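You operate a simulated robot arm through the tools that you are given. There is no shell and no other tool. Be economical: measure what you need, move in short steps, check, and stop when the job is done.

The job below is to be done with a simulated robot arm. You get a single attempt, and the scene is never put back.

## Task
Stop the outfeed, stand the fallen bottle on the belt, wipe up the wet patch and start again.
Fine: shut the side gate before the start; the pad goes back. Set down upright: big bottle. What is to be rubbed or washed off counts as gone when no trace of it is left.
Where things are to end (x, y in the base frame): big bottle within 60 mm of [770, 180].

The check looks at the end state, three seconds after you hand in, the way a careful person would. Anything else that was tipped, shoved, dropped, spilled or broken makes it a failure.

## Robot
A 7-joint arm with a three-finger gripper on a trunk, on a base that drives. Base frame: it is fixed to the floor where the robot stands at the start and does not move with it; the origin is under the middle of the robot, x ahead of it, y to its left, z up. Lengths are in mm, angles in degrees, forces in N, time in s.
With the tool pointing down near the work surface it reaches from about 100 to 860 mm from the robot's upright axis, wherever it stands. Its first joint turns from -166.0 to 166.0 degrees. Places, roughly: big bottle (9x9x32 cm) [700, 1600, 1200]; black stop key [600, -200, 1000]; green side gate [700, -100, 1200]; green start key [500, -300, 1000]; outfeed belt [800, -600, 1100]; outfeed belt top [800, -300, 1100]; side shelf [600, 200, 1100]. Payload 2.69 kg.
The tool frame sits at the grasp point between the pads (the TCP): z along the fingers, y along the line on which they close. The tips reach 29 mm beyond it. Largest opening 120 mm; the body of the gripper starts 78 mm behind the TCP.
Orientation is that of the tool frame in the base frame, as [roll, pitch, yaw] about the fixed x, y, z axes, in that order (R = Rz(yaw) Ry(pitch) Rx(roll)). With the fingers straight down and closing along the base's y, the tool's x points along the base's -x, its y along +y and its z along -z.

## Interface
- The arm moves only by the tool servo_tool. Its argument "deltas" is a list of rows, each a list of 6 numbers: the shift along the tool's x, y, z in units of 20 mm (1.0 is 20 mm), then the turn, a rotation vector about the tool's x, y, z in units of 5 degrees (1.0 is 5 degrees). In form: [[x, y, z, rx, ry, rz], ...]. A call has 1 to 8 rows; each row shifts and turns the commanded pose from where the row before left it, along the tool's axes as they then stand. "gripper" is the opening, from 0 (shut) to 1 (fully open), set as the call begins (left out, the last holds). A call with a number of a shift or a turn outside -1 to 1 is refused whole. Rows are played at 5 a second. More than 50 mm and 8.6 degrees between two rows, or a gripper value outside its range, and nothing of the call is played. A pose out of reach is approached as far as the arm can. The call stops where the force on the tool passes 50 N (or 10 N more than at its start, if that is more) or the arm is blocked; 0.2 s more then pass. The fingers move at their own pace and stop on an object; they squeeze with about 24 N. The grip force told is the motor's: it shows also when the fingers shut on nothing. Time passes only in rows, and 0.2 s behind the last, so rows that do not move let the fingers close. It gives the time, the measured TCP pose, the force on the tool (base axes), the opening and the grip force at its end, in the units of the frame above (readings bear some noise), with the torque about the TCP (base axes, N m) and any sound that the robot's microphone picked up.
- Cameras (640 x 400 px; columns grow to the right, rows downward): "scene" is now at [242.8, 24.2, 1335.9]; the picture's right is [0.25, -0.97, 0.00], its down [-0.48, -0.12, -0.87] and it looks along [0.84, 0.22, -0.50] (base axes); focal length 214 px, centre (320, 200). "wrist" rides on the gripper at [63, 0, -104] in the tool frame; the picture's right is [0.01, 1.00, 0.00], its down [-0.83, 0.00, -0.56] and it looks along [-0.56, 0.00, 0.83] (tool axes); focal length 275 px, centre (320, 200). There is no depth. A picture from a camera that has moved, and an enlarged one, comes with that camera's place and axes in the base frame and with its lens.
- grab_frame(camera): a new picture of that camera. The clock stands still meanwhile.
- lift_body(by): slides the trunk up (or, below 0, down) by that many mm; the arm and the scene camera ride with it, the base frame stays. It gives what a move gives, with no picture.
- base_move(legs): drives the robot by 1 to 6 legs, each [ahead, left, turn to the left] in mm, mm and degrees, along the robot's own axes; the way and the turn of a leg run together, so that a leg with both is an arc; at most 1500 mm and 180 degrees a leg. The arm and the cameras ride along, it lands a little off, and it stops where it bumps. It gives what a move gives.
- aim_head(pan, tilt): turns the head with the scene camera to pan (to the left, within 86 degrees either way) and tilt (down, from -29 to 69), counted from straight ahead of the robot. It gives what a move gives.
- zoom(camera, box): a new picture of the part [left, top, right, bottom] of that camera's present view, enlarged. The clock stands still meanwhile.
- close_job(): hands the job in; it is judged then, once.

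Go step by step. Nothing tells you exact positions but the pictures and the camera data: compare them with the known pose of the tool, close in by small moves and look again before you grip or let go. The budget is 120 turns and 90 pictures, counting those below and the enlarged ones. Unless the task says otherwise, let go and move clear before handing in.

The tools are called after "Emit:" as name(argument=value, ...) on one line, values as JSON. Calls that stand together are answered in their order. servo_tool: Moves the arm, as the interface text tells. Its arguments: {"type":"object","properties":{"deltas":{"type":"array"},"gripper":{"type":"number"}},"required":["deltas"]} The other tools are called the same way: lift_body (by) slides the trunk up or down; base_move (legs) drives the base; aim_head (pan, tilt) turns the head that bears the scene camera; grab_frame (camera) takes a picture; zoom (camera, box) takes an enlarged picture of a part of a camera's view; close_job () hands the job in.

At the start:

```text
time_s: 0.0
eef_pos: [466.1, -1.8, 1149.1]
tool_rot: [178.7, -0.3, -179.0]
ft_force: [-0.2, -0.4, 0.8]
moment: [0.03, 0.02, 0.06]
opening: 120.2
grasp_force: 0.1
trunk travel left (down, up): [-575.0, 38.0]
robot x, y, heading: [-0.9, -0.4, -0.1]
head pan, tilt: [14.4, 29.8]
```

scene: 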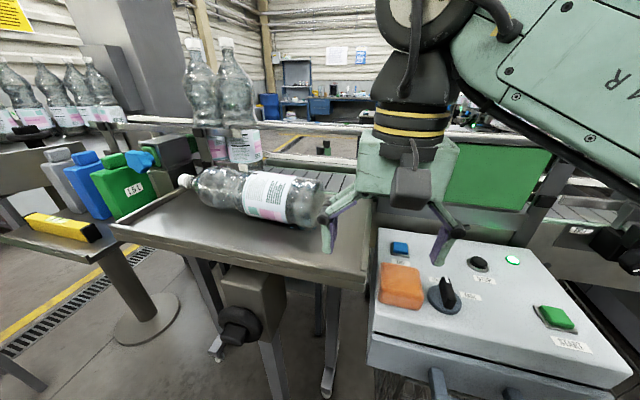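
wrist: 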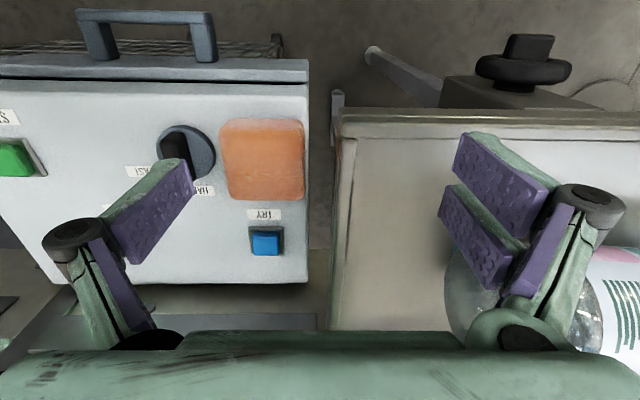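

I see a control box on the right with keys, an orange pad, a lying bottle on the side shelf and standing bottles behind it. I'll look closer before moving anything.

Emit:
zoom(camera="scene", box=[360, 200, 640, 375])

Emit:
zoom(camera="scene", box=[100, 30, 380, 290])

Emit:
aim_head(pan=-25, tilt=20)

Emit:
grab_frame(camera="scene")

Emit:
aim_head(pan=50, tilt=20)

Emit:
grab_frame(camera="scene")

```text
2.29 times, centred on (500, 288) of scene
camera zoom: at [242.8, 24.2, 1335.9], right [0.25, -0.97, 0.0], down [-0.48, -0.12, -0.87], along [0.84, 0.22, -0.5], focal length 490 px, centre (-91, 0)
```

zoom: 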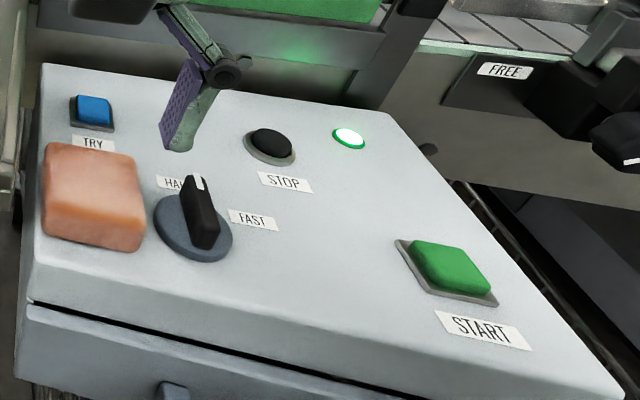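

```text
1.54 times, centred on (240, 160) of scene
camera zoom: at [242.8, 24.2, 1335.9], right [0.25, -0.97, 0.0], down [-0.48, -0.12, -0.87], along [0.84, 0.22, -0.5], focal length 330 px, centre (443, 262)
```

zoom: 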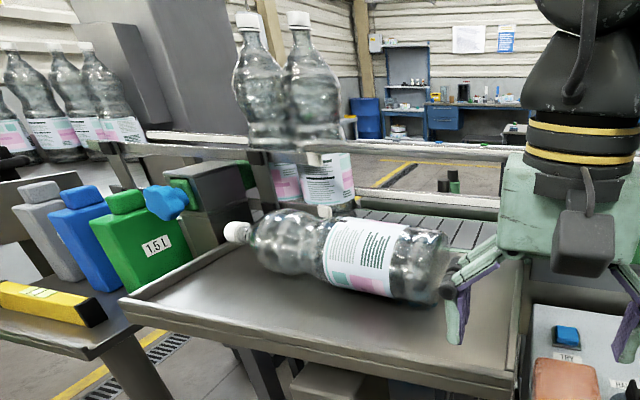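

```text
time_s: 1.1
eef_pos: [465.0, -2.2, 1148.9]
tool_rot: [178.4, -0.4, -178.9]
ft_force: [-0.6, 0.6, 0.3]
moment: [0.0, 0.01, -0.01]
opening: 119.6
grasp_force: 0.0
trunk travel left (down, up): [-575.0, 38.0]
robot x, y, heading: [-0.3, -0.3, 0.1]
head pan, tilt: [-25.0, 20.0]
```

```text
85 pictures are left
camera scene: at [239.5, -37.6, 1351.6], right [-0.42, -0.91, 0.0], down [-0.31, 0.14, -0.94], along [0.85, -0.4, -0.34], focal length 214 px, centre (320, 200)
```

scene: 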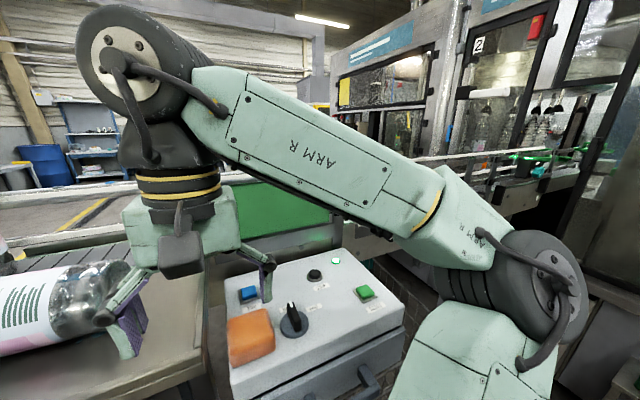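

```text
time_s: 2.5
eef_pos: [464.7, -2.3, 1148.3]
tool_rot: [178.5, -0.4, -178.9]
ft_force: [0.4, 0.0, -0.1]
moment: [-0.01, 0.03, 0.0]
opening: 120.0
grasp_force: 0.1
trunk travel left (down, up): [-575.0, 38.0]
robot x, y, heading: [-1.7, -3.5, -0.0]
head pan, tilt: [50.0, 20.0]
```

```text
84 pictures are left
camera scene: at [215.0, 73.0, 1351.6], right [0.77, -0.64, 0.0], down [-0.22, -0.26, -0.94], along [0.6, 0.72, -0.34], focal length 214 px, centre (320, 200)
```

scene: 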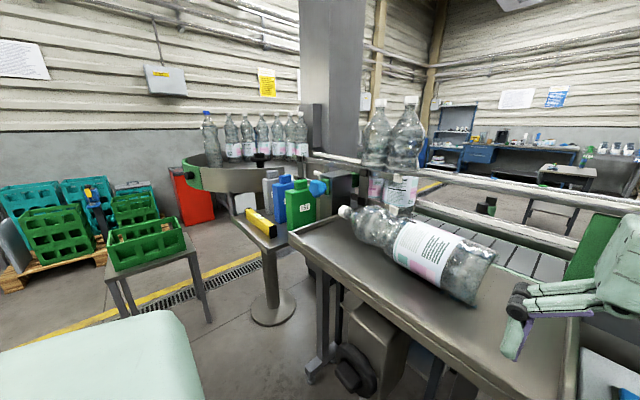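

The fallen bottle lies on the side shelf near (550, 230). I need to find the wet patch, see the gate and check the bottles on the rotary table.

Emit:
zoom(camera="scene", box=[170, 90, 330, 190])

Emit:
zoom(camera="scene", box=[280, 130, 600, 330])

Emit:
aim_head(pan=5, tilt=35)

Emit:
grab_frame(camera="scene")

```text
4.00 times, centred on (250, 140) of scene
camera zoom: at [215.0, 73.0, 1351.6], right [0.77, -0.64, 0.0], down [-0.22, -0.26, -0.94], along [0.6, 0.72, -0.34], focal length 858 px, centre (600, 440)
```

zoom: 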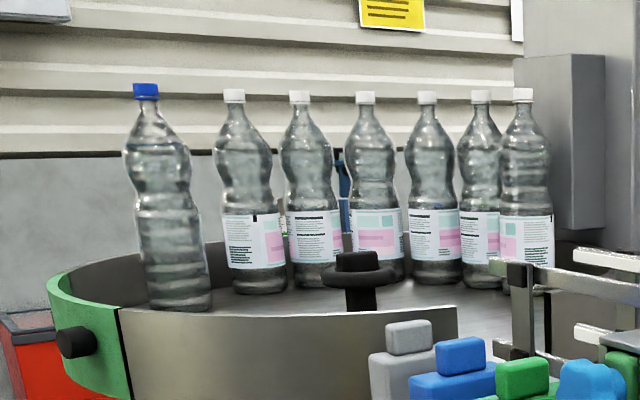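

```text
2.00 times, centred on (440, 230) of scene
camera zoom: at [215.0, 73.0, 1351.6], right [0.77, -0.64, 0.0], down [-0.22, -0.26, -0.94], along [0.6, 0.72, -0.34], focal length 429 px, centre (80, 140)
```

zoom: 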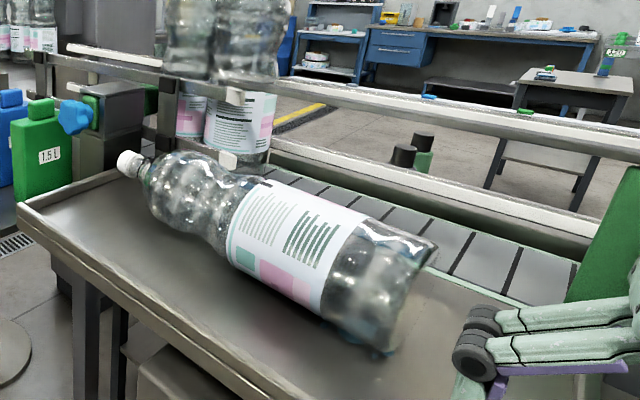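

```text
time_s: 3.6
eef_pos: [465.1, -2.3, 1148.8]
tool_rot: [178.5, -0.4, -178.8]
ft_force: [0.3, -0.3, -0.1]
moment: [0.04, 0.05, -0.01]
opening: 120.0
grasp_force: 0.2
trunk travel left (down, up): [-575.0, 38.0]
robot x, y, heading: [1.2, -1.0, 0.2]
head pan, tilt: [5.0, 35.0]
```

```text
81 pictures are left
camera scene: at [242.8, 9.4, 1327.8], right [0.09, -1.0, 0.0], down [-0.57, -0.05, -0.82], along [0.82, 0.07, -0.57], focal length 214 px, centre (320, 200)
```

scene: 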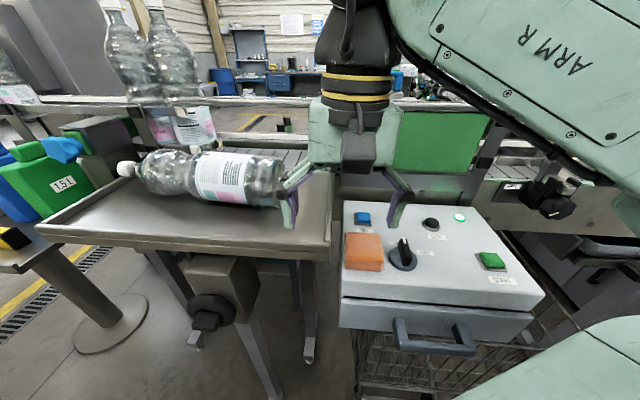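

Wet patch isn't visible yet (arm in the way). Stop key triangulates to about (623, -204, 1012), start to (522, -276, 1016); I shift the arm right, closing the fingers, and then look again.

Emit:
servo_tool(deltas=[[-0.3, -1, 0, 0, 0, 0], [-0.3, -1, 0, 0, 0, 0], [-0.3, -1, 0, 0, 0, 0], [-0.3, -1, 0, 0, 0, 0], [-0.3, -1, 0, 0, 0, 0], [-0.3, -1, 0, 0, 0, 0], [-0.3, -1, 0, 0, 0, 0], [-0.3, -1, 0, 0, 0, 0]], gripper=0)

Emit:
servo_tool(deltas=[[-0.5, -1, 0, 0, 0, 0], [-0.5, -1, 0, 0, 0, 0]])

Emit:
grab_frame(camera="scene")

Emit:
grab_frame(camera="wrist")

```text
time_s: 4.6
eef_pos: [495.4, -31.7, 1143.0]
tool_rot: [176.7, -0.7, -169.8]
ft_force: [-0.2, 0.5, -0.3]
moment: [-0.03, -0.05, 0.02]
opening: 49.8
grasp_force: 2.3
trunk travel left (down, up): [-575.0, 38.0]
robot x, y, heading: [2.3, 2.2, -0.1]
head pan, tilt: [5.0, 35.0]
stopped in row 4: the arm was blocked; the commanded pose is now the measured one
```

```text
time_s: 5.2
eef_pos: [523.7, -66.9, 1137.2]
tool_rot: [175.4, -0.7, -168.8]
ft_force: [-1.1, 0.3, 0.7]
moment: [0.04, 0.02, -0.02]
opening: 1.8
grasp_force: 1.9
trunk travel left (down, up): [-575.0, 38.0]
robot x, y, heading: [-0.4, 4.4, -0.1]
head pan, tilt: [5.0, 35.0]
```

```text
80 pictures are left
camera scene: at [242.9, 9.2, 1327.7], right [0.09, -1.0, 0.0], down [-0.57, -0.05, -0.82], along [0.82, 0.07, -0.57], focal length 214 px, centre (320, 200)
```

scene: 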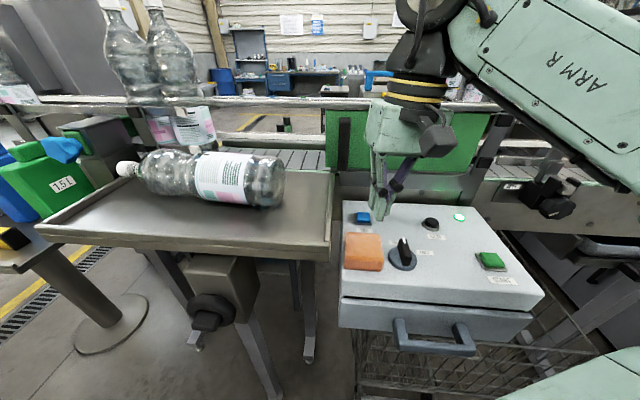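

```text
79 pictures are left
camera wrist: at [465.0, -86.2, 1242.2], right [-0.2, 0.98, 0.08], down [0.83, 0.12, 0.54], along [0.52, 0.18, -0.83], focal length 275 px, centre (320, 200)
```

wrist: 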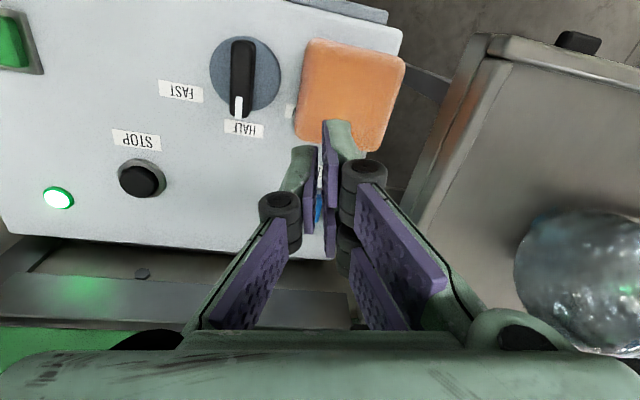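

The arm was held up at a limit and yawed slightly, though nothing was touched. The gate is a green sliding panel (y from 36 to -290) with a dark handle at y about -4, and I go on over the stop key.

Emit:
servo_tool(deltas=[[-0.44, -0.96, 0, 0, 0, 0], [-0.44, -0.96, 0, 0, 0, 0], [-0.44, -0.96, 0, 0, 0, 0], [-0.44, -0.96, 0, 0, 0, 0], [-0.44, -0.96, 0, 0, 0, 0], [-0.44, -0.96, 0, 0, 0, 0], [-0.44, -0.96, 0, 0, 0, 0], [-0.44, -0.96, 0, 0, 0, 0]])

Emit:
grab_frame(camera="wrist")

Emit:
grab_frame(camera="scene")

```text
time_s: 7.0
eef_pos: [618.3, -214.0, 1113.7]
tool_rot: [172.9, -0.4, -169.7]
ft_force: [-0.4, -0.8, 0.3]
moment: [0.0, 0.01, -0.01]
opening: 0.0
grasp_force: 24.0
trunk travel left (down, up): [-575.0, 38.0]
robot x, y, heading: [3.7, -0.7, -0.2]
head pan, tilt: [5.0, 35.0]
```

```text
78 pictures are left
camera wrist: at [560.0, -237.6, 1218.1], right [-0.18, 0.98, 0.12], down [0.83, 0.09, 0.55], along [0.52, 0.2, -0.83], focal length 275 px, centre (320, 200)
```

wrist: 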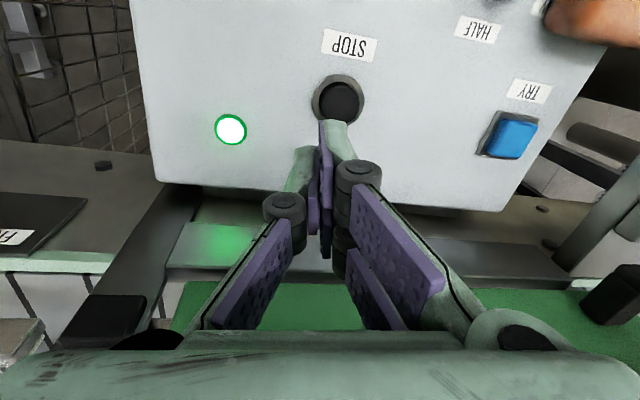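

```text
77 pictures are left
camera scene: at [242.9, 9.4, 1327.7], right [0.09, -1.0, 0.0], down [-0.57, -0.05, -0.82], along [0.82, 0.07, -0.57], focal length 214 px, centre (320, 200)
```

scene: 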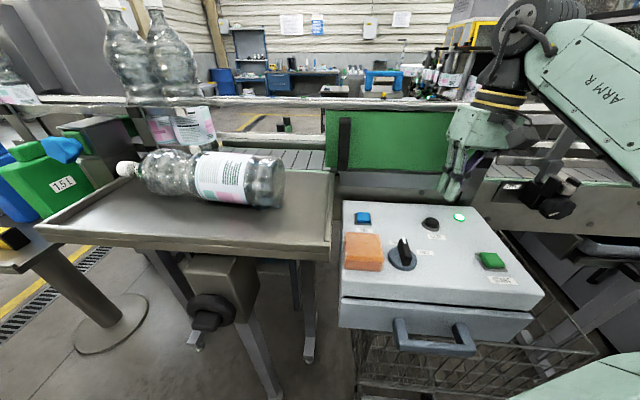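

From the wrist view the stop key sits nearer (600, -197, ~1035). I straighten the tool and correct the position.

Emit:
servo_tool(deltas=[[0, 0, 0, 0.7, 0, 1], [0, 0, 0, 0.7, 0, 1], [0.45, 0.4, 0, 0, 0, 0], [0.45, 0.4, 0, 0, 0, 0], [0, 0, 0, 0, 0, 0]])

Emit:
grab_frame(camera="wrist")

Emit:
zoom(camera="scene", box=[320, 80, 560, 230])

```text
time_s: 8.4
eef_pos: [610.5, -180.1, 1107.3]
tool_rot: [179.1, -1.4, -176.7]
ft_force: [0.1, -0.6, -0.4]
moment: [-0.01, 0.0, 0.02]
opening: 0.0
grasp_force: 23.8
trunk travel left (down, up): [-575.0, 38.0]
robot x, y, heading: [0.0, -0.6, 0.1]
head pan, tilt: [5.0, 35.0]
stopped in row 5: the arm was blocked; the commanded pose is now the measured one
```

```text
76 pictures are left
camera wrist: at [551.7, -185.4, 1213.7], right [-0.06, 1.0, 0.02], down [0.84, 0.04, 0.53], along [0.53, 0.05, -0.84], focal length 275 px, centre (320, 200)
```

wrist: 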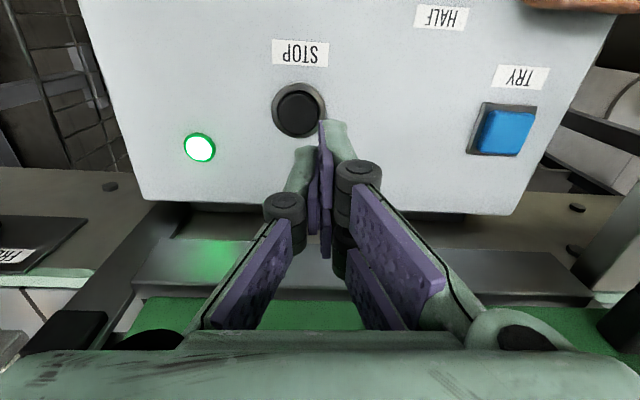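

```text
2.67 times, centred on (440, 155) of scene
camera zoom: at [243.1, 9.2, 1327.7], right [0.09, -1.0, 0.0], down [-0.57, -0.05, -0.82], along [0.82, 0.07, -0.57], focal length 572 px, centre (0, 320)
```

zoom: 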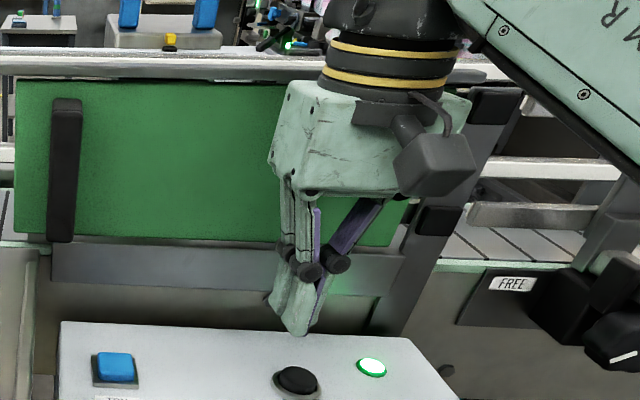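

The hold-up appears to be a joint limit on yaw, so I let the yaw return. The stop key is at (597, -193).

Emit:
servo_tool(deltas=[[0.3, -0.35, 0, 0, 0, -0.9], [0.3, -0.35, 0, 0, 0, -0.9], [0, 0, 0.5, 0, 0, 0], [0, 0, 0.5, 0, 0, 0]])

Emit:
grab_frame(camera="wrist")

Emit:
zoom(camera="scene", box=[320, 120, 560, 270])

```text
time_s: 9.4
eef_pos: [597.1, -196.9, 1091.3]
tool_rot: [179.5, -1.2, -168.1]
ft_force: [0.1, -0.5, -0.9]
moment: [-0.03, -0.01, 0.02]
opening: 0.2
grasp_force: 24.1
trunk travel left (down, up): [-575.0, 38.0]
robot x, y, heading: [-2.2, -0.8, 0.3]
head pan, tilt: [5.0, 35.0]
```

```text
74 pictures are left
camera wrist: at [539.8, -210.6, 1196.9], right [-0.21, 0.98, 0.01], down [0.82, 0.17, 0.54], along [0.52, 0.12, -0.84], focal length 275 px, centre (320, 200)
```

wrist: 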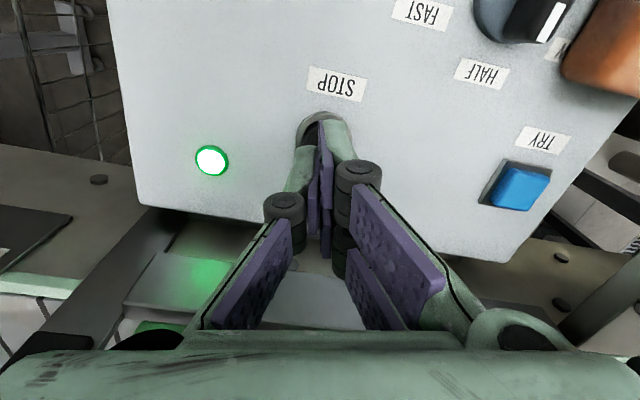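

```text
2.67 times, centred on (440, 195) of scene
camera zoom: at [243.2, 9.2, 1327.7], right [0.09, -1.0, 0.0], down [-0.57, -0.05, -0.82], along [0.82, 0.07, -0.57], focal length 572 px, centre (0, 213)
```

zoom: 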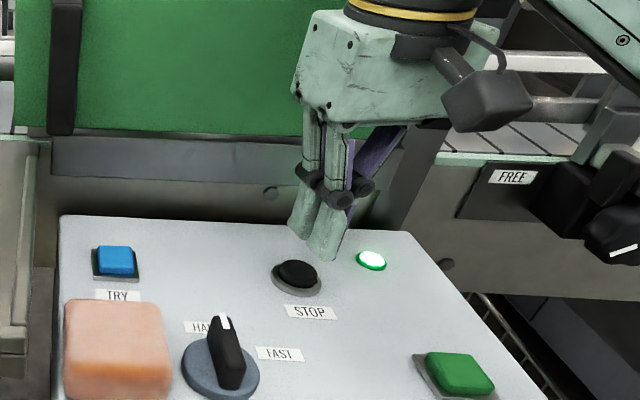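

The tip is on line with the stop key; I descend in small steps.

Emit:
servo_tool(deltas=[[0, 0, 0.5, 0, 0, 0], [0, 0, 0.4, 0, 0, 0], [0, 0, 0.3, 0, 0, 0], [0, 0, 0.3, 0, 0, 0], [0, 0, 0.2, 0, 0, 0]])

Emit:
zoom(camera="scene", box=[320, 120, 560, 270])

```text
time_s: 10.6
eef_pos: [598.7, -196.8, 1058.4]
tool_rot: [179.4, -1.0, -167.9]
ft_force: [4.7, -4.1, 15.6]
moment: [-0.11, -0.19, 0.01]
opening: 6.1
grasp_force: 28.6
trunk travel left (down, up): [-575.0, 38.0]
robot x, y, heading: [-0.2, -1.2, 0.0]
head pan, tilt: [5.0, 35.0]
heard: click
```

```text
2.67 times, centred on (440, 195) of scene
camera zoom: at [242.2, 9.1, 1328.3], right [0.09, -1.0, 0.0], down [-0.57, -0.05, -0.82], along [0.82, 0.07, -0.57], focal length 572 px, centre (0, 213)
```

zoom: 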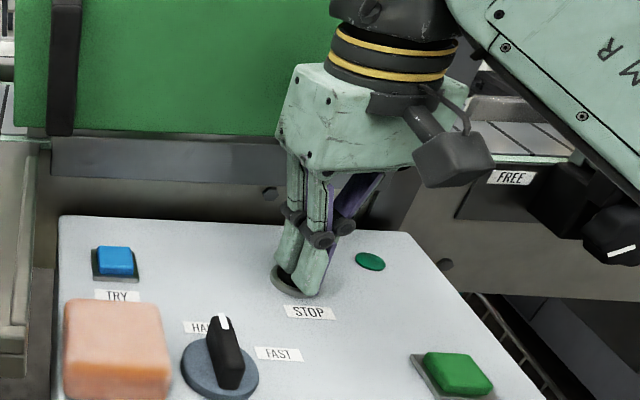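

Click heard and the lamp is off: stopped. I raise the tool and look for the wet patch.

Emit:
servo_tool(deltas=[[0, 0, -0.5, 0, 0, 0], [0, 0, -1, 0, 0, 0], [0, 0, -1, 0, 0, 0], [0, 0, -1, 0, 0, 0], [0, 0, -1, 0, 0, 0], [0, 0, -1, 0, 0, 0]])

Emit:
aim_head(pan=30, tilt=35)

Emit:
grab_frame(camera="scene")

Emit:
zoom(camera="scene", box=[300, 60, 500, 185])

```text
time_s: 12.0
eef_pos: [603.7, -211.7, 1109.2]
tool_rot: [171.4, -0.2, -167.7]
ft_force: [0.8, 0.2, 0.3]
moment: [0.02, -0.02, 0.02]
opening: 0.0
grasp_force: 28.3
out of reach, approached as far as the arm can: row 5, 6
trunk travel left (down, up): [-575.0, 38.0]
robot x, y, heading: [1.7, -0.0, -0.0]
head pan, tilt: [5.0, 35.0]
stopped in row 6: the arm was blocked; the commanded pose is now the measured one
```

```text
time_s: 12.9
eef_pos: [603.5, -212.6, 1109.9]
tool_rot: [171.5, -0.3, -167.7]
ft_force: [0.1, 0.5, 0.3]
moment: [0.03, -0.06, -0.01]
opening: 0.0
grasp_force: 29.0
trunk travel left (down, up): [-575.0, 38.0]
robot x, y, heading: [-1.1, 0.8, 0.1]
head pan, tilt: [30.0, 35.0]
```

```text
71 pictures are left
camera scene: at [231.4, 45.6, 1327.8], right [0.5, -0.87, 0.0], down [-0.5, -0.29, -0.82], along [0.71, 0.41, -0.57], focal length 214 px, centre (320, 200)
```

scene: 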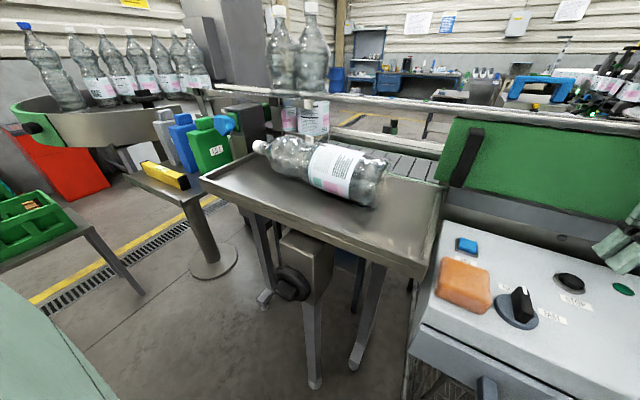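

```text
3.20 times, centred on (400, 122) of scene
camera zoom: at [231.4, 45.6, 1327.8], right [0.5, -0.87, 0.0], down [-0.5, -0.29, -0.82], along [0.71, 0.41, -0.57], focal length 686 px, centre (64, 448)
```

zoom: 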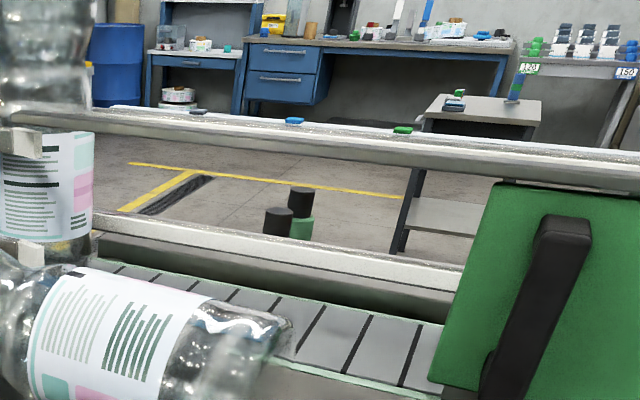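

The machine is stopped. The bottle's base is near (543, 110) and its cap near (570, 405), resting on the shelf at z about 1105. I zoom in on the shelf and belt for the wet patch.

Emit:
zoom(camera="scene", box=[200, 130, 460, 290])

Emit:
lift_body(by=37)

Emit:
servo_tool(deltas=[[0.5, 0.5, 0, 0.8, 0, 0], [0.5, 0.5, 0, 0.8, 0, 0], [0.5, 1, -0.3, 0, 0, 0], [0.5, 1, -0.3, 0, 0, 0], [0.5, 1, -0.3, 0, 0, 0], [0.5, 1, -0.3, 0, 0, 0]], gripper=1)

Emit:
grab_frame(camera="wrist")

```text
2.46 times, centred on (330, 210) of scene
camera zoom: at [231.4, 45.6, 1327.8], right [0.5, -0.87, 0.0], down [-0.5, -0.29, -0.82], along [0.71, 0.41, -0.57], focal length 528 px, centre (295, 175)
```

zoom: 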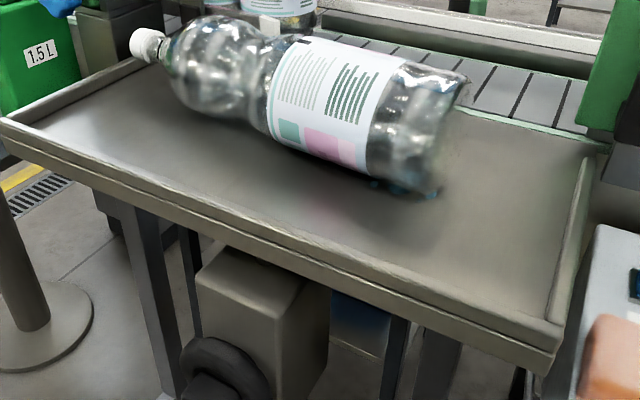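

```text
time_s: 13.7
eef_pos: [603.8, -212.8, 1146.6]
tool_rot: [171.5, -0.2, -167.7]
ft_force: [0.5, 0.3, -0.1]
moment: [-0.02, 0.02, 0.01]
opening: 0.0
grasp_force: 28.5
trunk travel left (down, up): [-612.0, 1.0]
robot x, y, heading: [0.5, -0.9, -0.0]
head pan, tilt: [30.0, 35.0]
```

```text
time_s: 15.2
eef_pos: [541.0, -96.6, 1163.0]
tool_rot: [175.5, 0.0, -160.3]
ft_force: [-0.6, 0.1, 0.1]
moment: [0.0, -0.01, 0.01]
opening: 116.9
grasp_force: 0.0
trunk travel left (down, up): [-612.0, 1.0]
robot x, y, heading: [0.9, -1.9, -0.0]
head pan, tilt: [30.0, 35.0]
stopped in row 6: the arm was blocked; the commanded pose is now the measured one
```

```text
68 pictures are left
camera wrist: at [483.9, -125.4, 1266.6], right [-0.34, 0.94, 0.08], down [0.8, 0.24, 0.55], along [0.5, 0.25, -0.83], focal length 275 px, centre (320, 200)
```

wrist: 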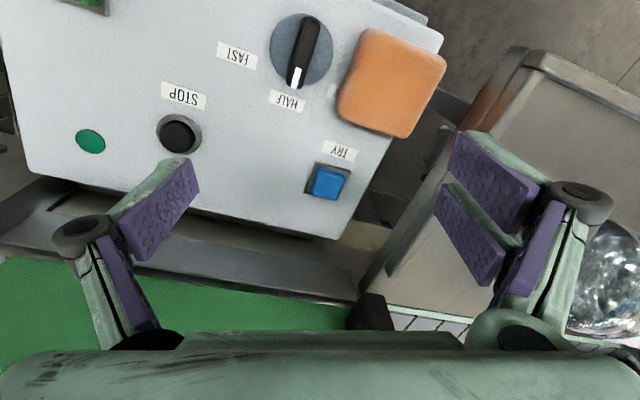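

A glint shows under the bottle's base end, so the wet patch is probably beneath the bottle. Plan: turn the tool to yaw about -95 and slide the open fingers along the bottle from its base end at z about 1150.

Emit:
servo_tool(deltas=[[0, 0, 0, 0.5, 0, -1], [0, 0, 0, 0.4, 0, -1], [0, 0, 0, 0, 0, -1], [0, 0, 0, 0, 0, -1], [0, 0, 0, 0, 0, -1], [0, 0, 0, 0, 0, -1], [0, 0, 0, 0, 0, -1]], gripper=1)

Emit:
servo_tool(deltas=[[0, 0, 0, 0, 0, -1], [0, 0, 0, 0, 0, -1], [0, 0, 0, 0, 0, -1], [0, 0, 0, 0, 0, -1], [0, 0, 0, 0, 0, -1], [0, 0, 0, 0, 0, -1]], gripper=1)

Emit:
grab_frame(camera="wrist")

```text
time_s: 16.9
eef_pos: [520.7, -35.8, 1131.0]
tool_rot: [-179.5, 0.0, -125.5]
ft_force: [-0.9, 0.0, 0.1]
moment: [0.0, -0.04, 0.05]
opening: 120.0
grasp_force: 0.0
out of reach, approached as far as the arm can: row 4, 5, 6, 7
trunk travel left (down, up): [-612.0, 1.0]
robot x, y, heading: [-1.9, -0.4, 0.0]
head pan, tilt: [30.0, 35.0]
```

```text
time_s: 17.9
eef_pos: [486.6, 20.6, 1103.8]
tool_rot: [-178.9, -0.5, -107.4]
ft_force: [-1.6, -11.5, 13.5]
moment: [0.38, 0.41, -0.08]
opening: 117.4
grasp_force: 0.0
out of reach, approached as far as the arm can: row 1, 2, 3, 4, 5
trunk travel left (down, up): [-612.0, 1.0]
robot x, y, heading: [-2.0, 1.9, -0.2]
head pan, tilt: [30.0, 35.0]
stopped in row 5: the force on the tool passed its limit at 68 N (the readings are from after the stop); the commanded pose is now the measured one
```

```text
67 pictures are left
camera wrist: at [467.8, -38.8, 1209.2], right [-0.96, 0.29, -0.02], down [0.24, 0.8, 0.55], along [0.18, 0.52, -0.84], focal length 275 px, centre (320, 200)
```

wrist: 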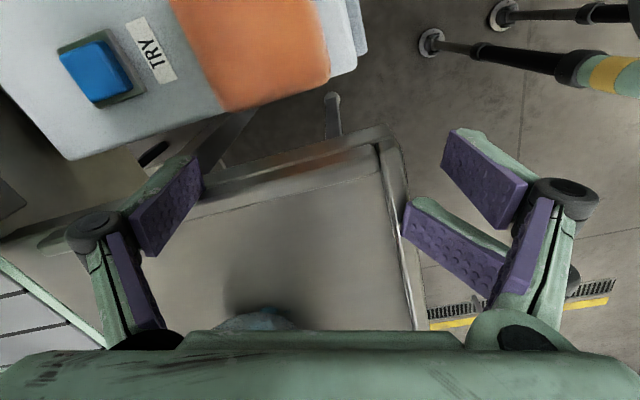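

Turning there was partly out of reach, so the arm sagged and touched the shelf rim; nothing looks moved. I lift straight up in small steps.

Emit:
servo_tool(deltas=[[0.3, 0, -0.5, 0, 0, 0], [0.3, 0, -0.5, 0, 0, 0], [0, 0, -0.7, 0, 0, 0], [0, 0, -0.7, 0, 0, 0]])

Emit:
grab_frame(camera="scene")

```text
time_s: 18.9
eef_pos: [472.5, 32.1, 1140.3]
tool_rot: [-179.1, -0.5, -107.2]
ft_force: [0.1, 0.9, 0.3]
moment: [0.0, -0.04, 0.04]
opening: 120.0
grasp_force: 0.1
out of reach, approached as far as the arm can: row 1, 2, 3, 4
trunk travel left (down, up): [-612.0, 1.0]
robot x, y, heading: [0.6, 2.3, 0.1]
head pan, tilt: [30.0, 35.0]
```

```text
66 pictures are left
camera scene: at [231.4, 45.3, 1364.8], right [0.5, -0.87, 0.0], down [-0.5, -0.29, -0.82], along [0.71, 0.41, -0.57], focal length 214 px, centre (320, 200)
```

scene: 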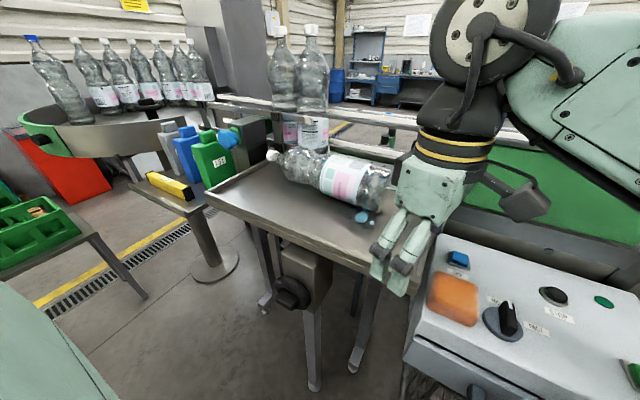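

Emit:
zoom(camera="scene", box=[230, 120, 450, 290])

Emit:
grab_frame(camera="wrist")

```text
2.35 times, centred on (340, 205) of scene
camera zoom: at [231.4, 45.3, 1364.8], right [0.5, -0.87, 0.0], down [-0.5, -0.29, -0.82], along [0.71, 0.41, -0.57], focal length 505 px, centre (273, 188)
```

zoom: 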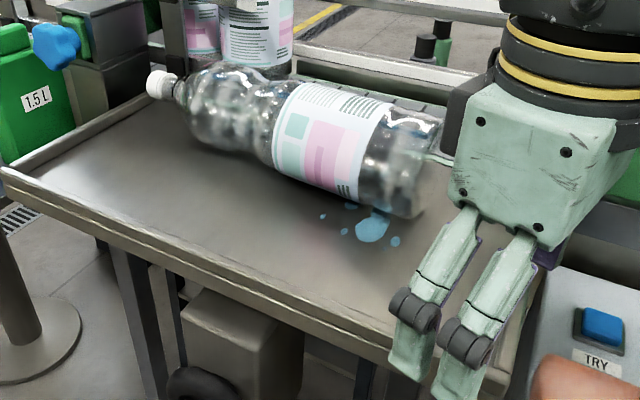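

```text
64 pictures are left
camera wrist: at [452.8, -26.9, 1245.0], right [-0.96, 0.29, -0.02], down [0.24, 0.8, 0.55], along [0.18, 0.52, -0.84], focal length 275 px, centre (320, 200)
```

wrist: 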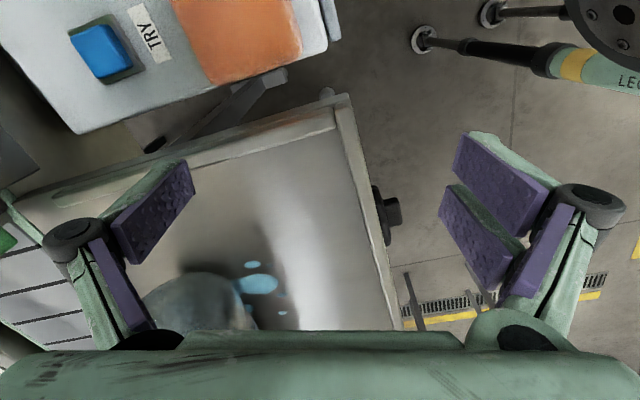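

The bump rolled the bottle about 30 mm back (base ≈ (573,120), cap ≈ (604,400)), and the blue wet patch now shows at about (550,127). I line the open fingers up with the bottle axis in front of its base.

Emit:
servo_tool(deltas=[[-0.3, -0.7, 0.1, 0, 0, 0], [-0.3, -0.7, 0.1, 0, 0, 0], [-0.3, -0.7, 0, 0, 0, 0], [-0.3, -0.7, 0, 0, 0, 0], [-0.3, -0.7, 0, 0, 0, -0.7], [-0.2, -0.7, 0, 0, 0, -0.7], [0, 0, 0, 0, 0, -0.7]], gripper=1)

Emit:
grab_frame(camera="wrist")

```text
time_s: 20.5
eef_pos: [502.4, 96.5, 1104.3]
tool_rot: [-179.0, -0.4, -96.7]
ft_force: [-14.3, -11.2, 30.6]
moment: [0.39, 1.35, 0.73]
opening: 117.6
grasp_force: 0.1
out of reach, approached as far as the arm can: row 1, 2, 3, 4, 5, 6, 7
trunk travel left (down, up): [-612.0, 1.0]
robot x, y, heading: [2.8, -3.5, 0.0]
head pan, tilt: [30.0, 35.0]
```

```text
63 pictures are left
camera wrist: at [495.1, 35.7, 1209.2], right [-0.99, 0.11, -0.02], down [0.08, 0.83, 0.55], along [0.08, 0.54, -0.84], focal length 275 px, centre (320, 200)
```

wrist: 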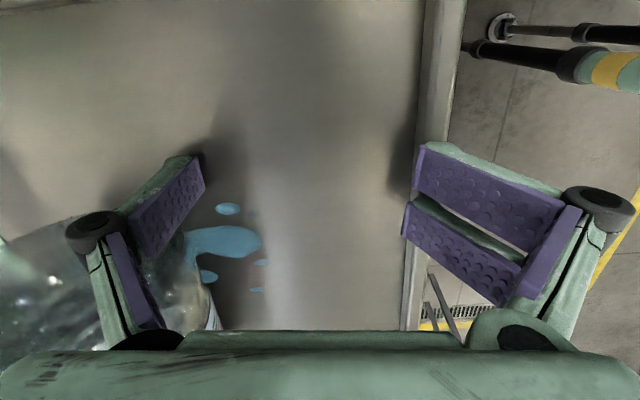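

The arm holds yaw at the cost of position, and the tips now rest on the shelf. I back off toward -y and undo the yaw before choosing a better standing place for the base.

Emit:
servo_tool(deltas=[[1, 1, 0, 0, 0, 1], [1, 1, 0, 0, 0, 1], [1, 1, 0, 0, 0, 1], [0, 0, 0, 0, 0, 1], [0, 0, 0, 0, 0, 1], [0, 0, 0, 0, 0, 1], [0, 0, 0, 0, 0, 1], [0, 0, 0, 0, 0, 1]])

Emit:
grab_frame(camera="scene")

```text
time_s: 21.5
eef_pos: [438.5, 59.1, 1102.9]
tool_rot: [-179.2, 0.7, -114.7]
ft_force: [7.9, 21.3, 1.1]
moment: [0.08, -0.07, 1.63]
opening: 118.6
grasp_force: 0.1
trunk travel left (down, up): [-612.0, 1.0]
robot x, y, heading: [4.0, 1.2, 0.1]
head pan, tilt: [30.0, 35.0]
stopped in row 4: the force on the tool passed its limit at 59 N (the readings are from after the stop); the commanded pose is now the measured one
```

```text
62 pictures are left
camera scene: at [232.9, 48.4, 1364.4], right [0.5, -0.86, 0.0], down [-0.5, -0.29, -0.82], along [0.71, 0.41, -0.57], focal length 214 px, centre (320, 200)
```

scene: 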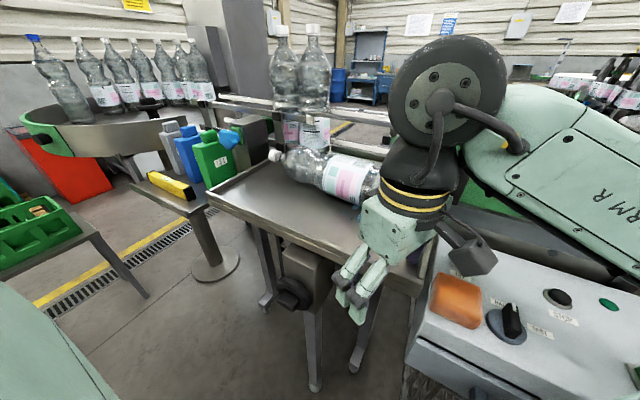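

The contact shows the shelf surface is actually near z=1075, so the bottle axis is near z=1120, from (620,133) to (656,448), and the patch is near (578,148). I lift clear, untwist, and then reposition the base turned left.

Emit:
servo_tool(deltas=[[0, 0, -0.5, 0, 0, 0], [0, 0, -0.5, 0, 0, 0], [0, 0, -0.5, 0, 0, 0], [0, 0, -0.5, 0, 0, 0], [0, 0, -0.2, 0, 0, 0.3], [0, 0, -0.2, 0, 0, 0.5]])

```text
time_s: 22.9
eef_pos: [436.1, 55.4, 1150.2]
tool_rot: [-179.1, 0.5, -118.9]
ft_force: [-0.4, -0.7, -0.5]
moment: [-0.02, 0.01, 0.0]
opening: 119.9
grasp_force: 0.0
trunk travel left (down, up): [-612.0, 1.0]
robot x, y, heading: [-0.9, 3.9, -0.1]
head pan, tilt: [30.0, 35.0]
```

Emit:
base_move(legs=[[0, 0, 50], [-12, -140, 0]])

Emit:
aim_head(pan=-10, tilt=35)

Emit:
grab_frame(camera="scene")

Emit:
grab_frame(camera="wrist")

```text
time_s: 27.0
eef_pos: [321.1, 277.7, 1152.6]
tool_rot: [-178.1, -0.1, -67.8]
ft_force: [-0.1, 0.2, 0.0]
moment: [0.0, 0.02, 0.01]
opening: 119.9
grasp_force: 0.1
trunk travel left (down, up): [-612.0, 1.0]
robot x, y, heading: [102.6, -97.9, 51.3]
head pan, tilt: [30.0, 35.0]
```

```text
time_s: 28.1
eef_pos: [322.0, 279.0, 1153.1]
tool_rot: [-178.0, -0.1, -67.6]
ft_force: [0.7, -0.2, -0.9]
moment: [-0.01, 0.04, 0.0]
opening: 120.2
grasp_force: 0.1
trunk travel left (down, up): [-612.0, 1.0]
robot x, y, heading: [100.8, -96.9, 51.4]
head pan, tilt: [-10.0, 35.0]
```

```text
61 pictures are left
camera scene: at [251.9, 86.5, 1366.3], right [0.66, -0.75, 0.01], down [-0.42, -0.38, -0.82], along [0.62, 0.54, -0.57], focal length 214 px, centre (320, 200)
```

scene: 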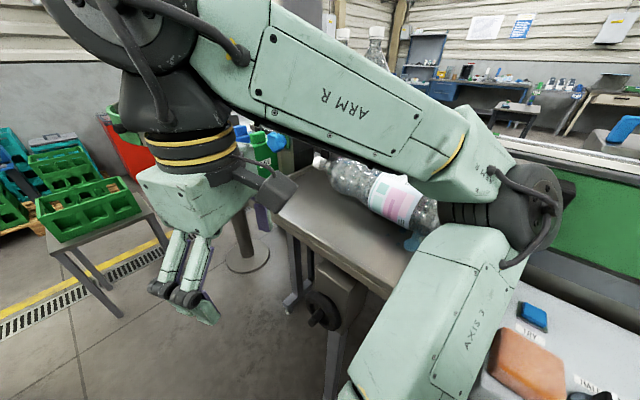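

```text
60 pictures are left
camera wrist: at [342.3, 218.9, 1257.5], right [-0.92, -0.38, -0.03], down [-0.34, 0.76, 0.55], along [-0.19, 0.52, -0.83], focal length 275 px, centre (320, 200)
```

wrist: 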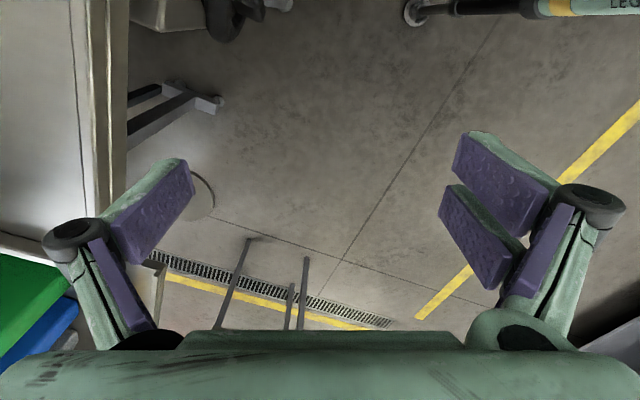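

Around the bottle I need closing across x at yaw about -96, and tilting the tool 35° down-forward along the bottle keeps the wrist low. I first turn the yaw and tilt here in free space.

Emit:
servo_tool(deltas=[[0, 0, 0, 0, 0, 1], [0, 0, 0, 0, 0, 1], [0, 0, 0, 0, 0, 1], [0, 0, 0, 0, 0, 1], [0, 0, 0, 0, 0, 1], [0, 0, 0, 0, 0, 0.8]])

Emit:
servo_tool(deltas=[[0, 0, 0, 0, -1, 0], [0, 0, 0, 0, -1, 0], [0, 0, 0, 0, -1, 0], [0, 0, 0, 0, -1, 0], [0, 0, 0, 0, -1, 0], [0, 0, 0, 0, -1, 0], [0, 0, 0, 0, -1, 0]])

```text
time_s: 29.4
eef_pos: [321.6, 278.0, 1152.9]
tool_rot: [-178.2, 0.8, -96.8]
ft_force: [-0.2, -0.5, -1.3]
moment: [0.01, -0.01, 0.02]
opening: 120.0
grasp_force: 0.0
trunk travel left (down, up): [-612.0, 1.0]
robot x, y, heading: [103.3, -96.2, 51.0]
head pan, tilt: [-10.0, 35.0]
```

```text
time_s: 30.9
eef_pos: [298.7, 252.9, 1177.9]
tool_rot: [-166.2, 32.1, -91.6]
ft_force: [0.2, -1.4, 0.5]
moment: [0.03, 0.0, -0.01]
opening: 119.9
grasp_force: 0.0
trunk travel left (down, up): [-612.0, 1.0]
robot x, y, heading: [101.2, -105.8, 50.6]
head pan, tilt: [-10.0, 35.0]
stopped in row 7: the arm was blocked; the commanded pose is now the measured one
```

Too close to the body here for that tilt. I move out toward (480, 100), in front of the bottle's base, and straighten the roll as I go.

Emit:
servo_tool(deltas=[[0.7, -0.9, -0.15, 0, 0, 0], [0.7, -0.9, -0.15, 0, 0, 0], [0.7, -0.9, -0.15, 0, 0, 0], [0.7, -0.9, -0.15, -0.5, 0, 0], [0.7, -0.9, -0.15, -0.5, 0, 0], [0.7, -0.9, -0.1, -0.5, 0, 0], [0.7, -0.9, 0, -0.5, 0, 0], [0.7, -0.9, 0, -0.5, 0, 0]])

Emit:
grab_frame(camera="wrist")

Emit:
grab_frame(camera="scene")

```text
time_s: 31.9
eef_pos: [321.2, 242.9, 1175.1]
tool_rot: [-158.1, 26.8, -83.7]
ft_force: [0.2, -0.2, -0.2]
moment: [-0.01, 0.01, 0.0]
opening: 120.0
grasp_force: 0.0
trunk travel left (down, up): [-612.0, 1.0]
robot x, y, heading: [97.7, -95.0, 52.4]
head pan, tilt: [-10.0, 35.0]
stopped in row 4: the arm was blocked; the commanded pose is now the measured one
```

```text
59 pictures are left
camera wrist: at [294.6, 140.1, 1232.7], right [-0.94, 0.06, -0.33], down [-0.26, 0.48, 0.84], along [0.21, 0.87, -0.44], focal length 275 px, centre (320, 200)
```

wrist: 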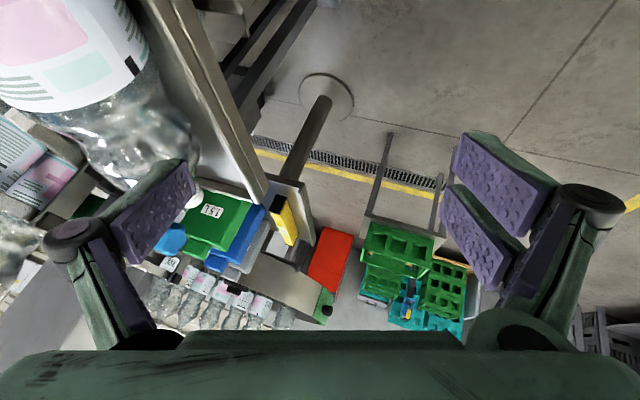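

```text
58 pictures are left
camera scene: at [229.8, 100.5, 1371.4], right [0.7, -0.71, 0.02], down [-0.38, -0.4, -0.84], along [0.61, 0.58, -0.55], focal length 214 px, centre (320, 200)
```

scene: 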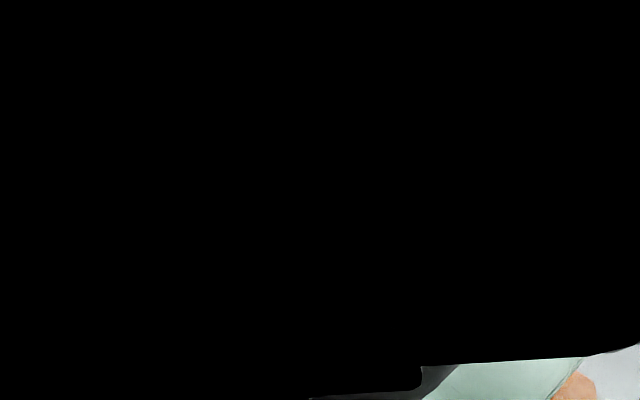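

The forearm is up against the robot's own head, which explains the blockages. I move the tool outward away from the body and level it.

Emit:
servo_tool(deltas=[[-0.75, -0.65, 0.67, 0, 0, 0], [-0.75, -0.65, 0.67, 0, 0, 0], [-0.75, -0.65, 0.67, -0.5, 0.5, 0], [-0.75, -0.65, 0.67, -0.5, 0.5, 0], [0, 0, 0, -0.9, 0.5, 0], [0, 0, 0, -0.9, 0.5, 0]])

Emit:
grab_frame(camera="scene")

```text
time_s: 33.5
eef_pos: [371.5, 303.2, 1189.3]
tool_rot: [-169.0, 17.4, -85.7]
ft_force: [-0.4, -1.1, 0.5]
moment: [0.01, 0.0, -0.02]
opening: 120.0
grasp_force: 0.0
trunk travel left (down, up): [-612.0, 1.0]
robot x, y, heading: [97.8, -96.2, 51.6]
head pan, tilt: [-10.0, 35.0]
stopped in row 6: the arm was blocked; the commanded pose is now the measured one
```

```text
57 pictures are left
camera scene: at [228.6, 82.0, 1373.0], right [0.67, -0.75, 0.01], down [-0.41, -0.38, -0.83], along [0.63, 0.55, -0.55], focal length 214 px, centre (320, 200)
```

scene: 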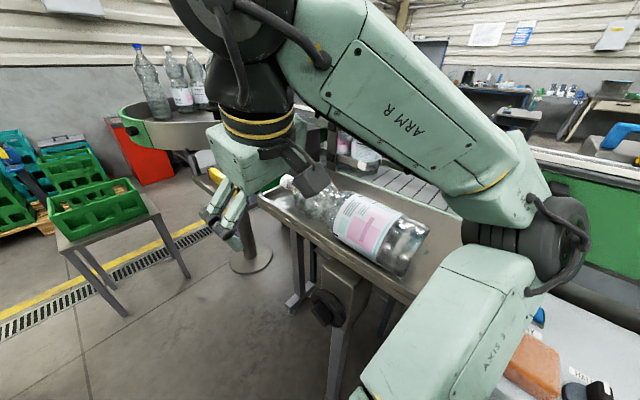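

The bottle has rolled toward me and now rests along the near rim (base ≈ (513,142), cap ≈ (526,452)). I drive the base back and right to about (80,-300) so the arm works farther from the head.

Emit:
base_move(legs=[[-171, -113, 0]])

Emit:
aim_head(pan=0, tilt=30)

Emit:
grab_frame(camera="scene")

```text
time_s: 35.1
eef_pos: [388.4, 103.8, 1172.7]
tool_rot: [-172.1, 17.5, -86.7]
ft_force: [-1.0, 0.4, 0.2]
moment: [0.04, -0.02, 0.0]
opening: 120.1
grasp_force: 0.1
trunk travel left (down, up): [-612.0, 1.0]
robot x, y, heading: [84.3, -296.7, 51.7]
head pan, tilt: [-10.0, 35.0]
```

```text
time_s: 35.8
eef_pos: [389.4, 103.2, 1172.7]
tool_rot: [-172.2, 17.6, -86.7]
ft_force: [0.1, 0.1, 0.6]
moment: [0.02, 0.02, -0.01]
opening: 120.0
grasp_force: 0.1
trunk travel left (down, up): [-612.0, 1.0]
robot x, y, heading: [86.3, -294.6, 51.8]
head pan, tilt: [0.0, 30.0]
```

```text
56 pictures are left
camera scene: at [237.3, -104.3, 1372.5], right [0.78, -0.62, 0.0], down [-0.31, -0.39, -0.87], along [0.54, 0.68, -0.5], focal length 214 px, centre (320, 200)
```

scene: 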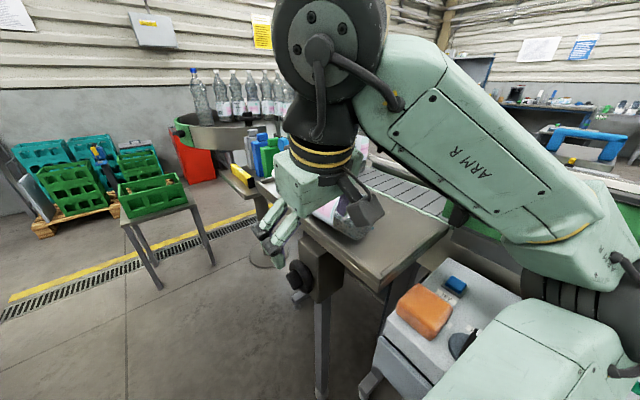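

Emit:
servo_tool(deltas=[[0, 0, 0, -0.8, 0, 0.55], [0, 0, 0, -0.8, 0, 0.55], [0.28, -1, 0.1, 0, 0, 0], [0.28, -1, 0.1, 0, 0, 0], [0.28, -1, 0.1, 0, 0, 0], [0.28, -1, 0.1, 0, 0, 0], [0.28, -1, 0.1, 0, 0, 0], [0.28, -1, 0.1, 0, 0, 0]])

Emit:
grab_frame(camera="scene")

Emit:
grab_frame(camera="wrist")

```text
time_s: 37.6
eef_pos: [507.3, 70.5, 1148.1]
tool_rot: [178.1, 17.8, -92.4]
ft_force: [0.0, 0.4, -0.4]
moment: [0.01, -0.02, -0.01]
opening: 120.3
grasp_force: 0.2
trunk travel left (down, up): [-612.0, 1.0]
robot x, y, heading: [90.8, -298.0, 51.5]
head pan, tilt: [0.0, 30.0]
```

```text
55 pictures are left
camera scene: at [237.5, -104.3, 1372.5], right [0.78, -0.62, 0.0], down [-0.31, -0.39, -0.87], along [0.54, 0.68, -0.5], focal length 214 px, centre (320, 200)
```

scene: 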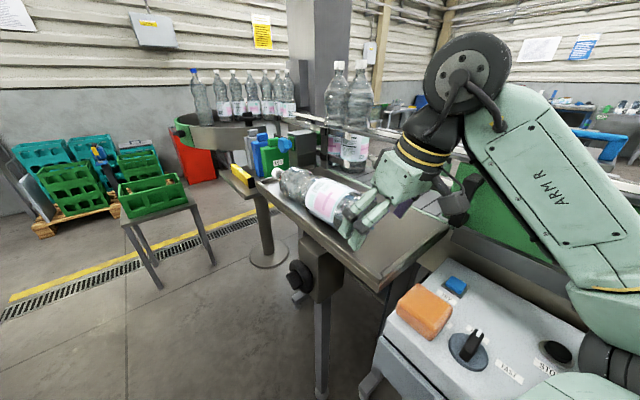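

```text
54 pictures are left
camera wrist: at [508.1, -20.6, 1228.4], right [-1.0, 0.03, 0.03], down [0.04, 0.62, 0.78], along [0.0, 0.78, -0.62], focal length 275 px, centre (320, 200)
```

wrist: 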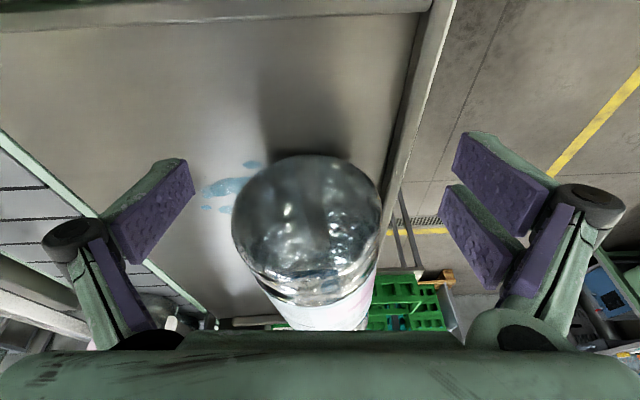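

The tool now looks straight at the bottle's base, which is centred with z≈1128 and x≈515. I slide the open fingers along the bottle.

Emit:
servo_tool(deltas=[[-1, -0.05, 0.34, 0, 0, 0], [-1, -0.05, 0.34, 0, 0, 0], [-1, -0.05, 0.34, 0, 0, 0], [-1, 0, 0.34, 0, 0, 0]])

Emit:
grab_frame(camera="wrist")

Emit:
zoom(camera="scene", box=[240, 110, 460, 250])

```text
time_s: 38.6
eef_pos: [513.1, 155.6, 1147.2]
tool_rot: [178.0, 17.7, -92.5]
ft_force: [-0.3, -0.7, 0.0]
moment: [0.03, 0.02, -0.03]
opening: 119.9
grasp_force: 0.1
trunk travel left (down, up): [-612.0, 1.0]
robot x, y, heading: [87.6, -301.9, 51.5]
head pan, tilt: [0.0, 30.0]
```

```text
53 pictures are left
camera wrist: at [513.3, 64.6, 1226.4], right [-1.0, 0.03, 0.03], down [0.04, 0.62, 0.78], along [0.0, 0.78, -0.62], focal length 275 px, centre (320, 200)
```

wrist: 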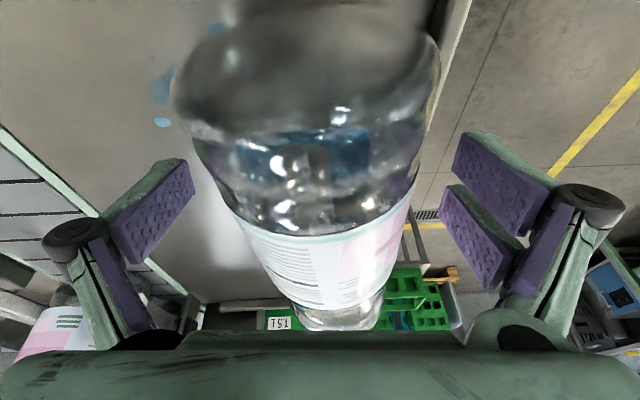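

```text
2.86 times, centred on (350, 180) of scene
camera zoom: at [237.3, -103.9, 1372.5], right [0.78, -0.62, 0.0], down [-0.31, -0.39, -0.87], along [0.54, 0.68, -0.5], focal length 613 px, centre (234, 257)
```

zoom: 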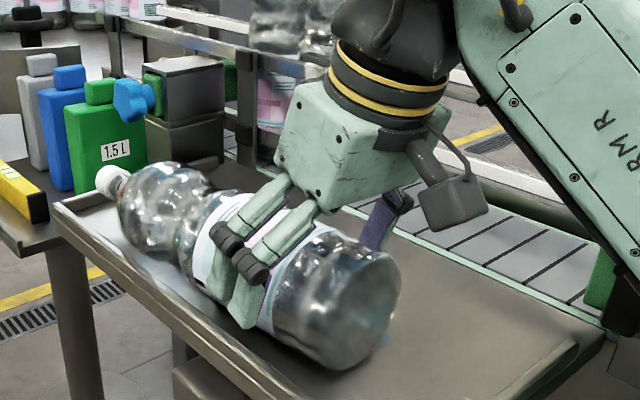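

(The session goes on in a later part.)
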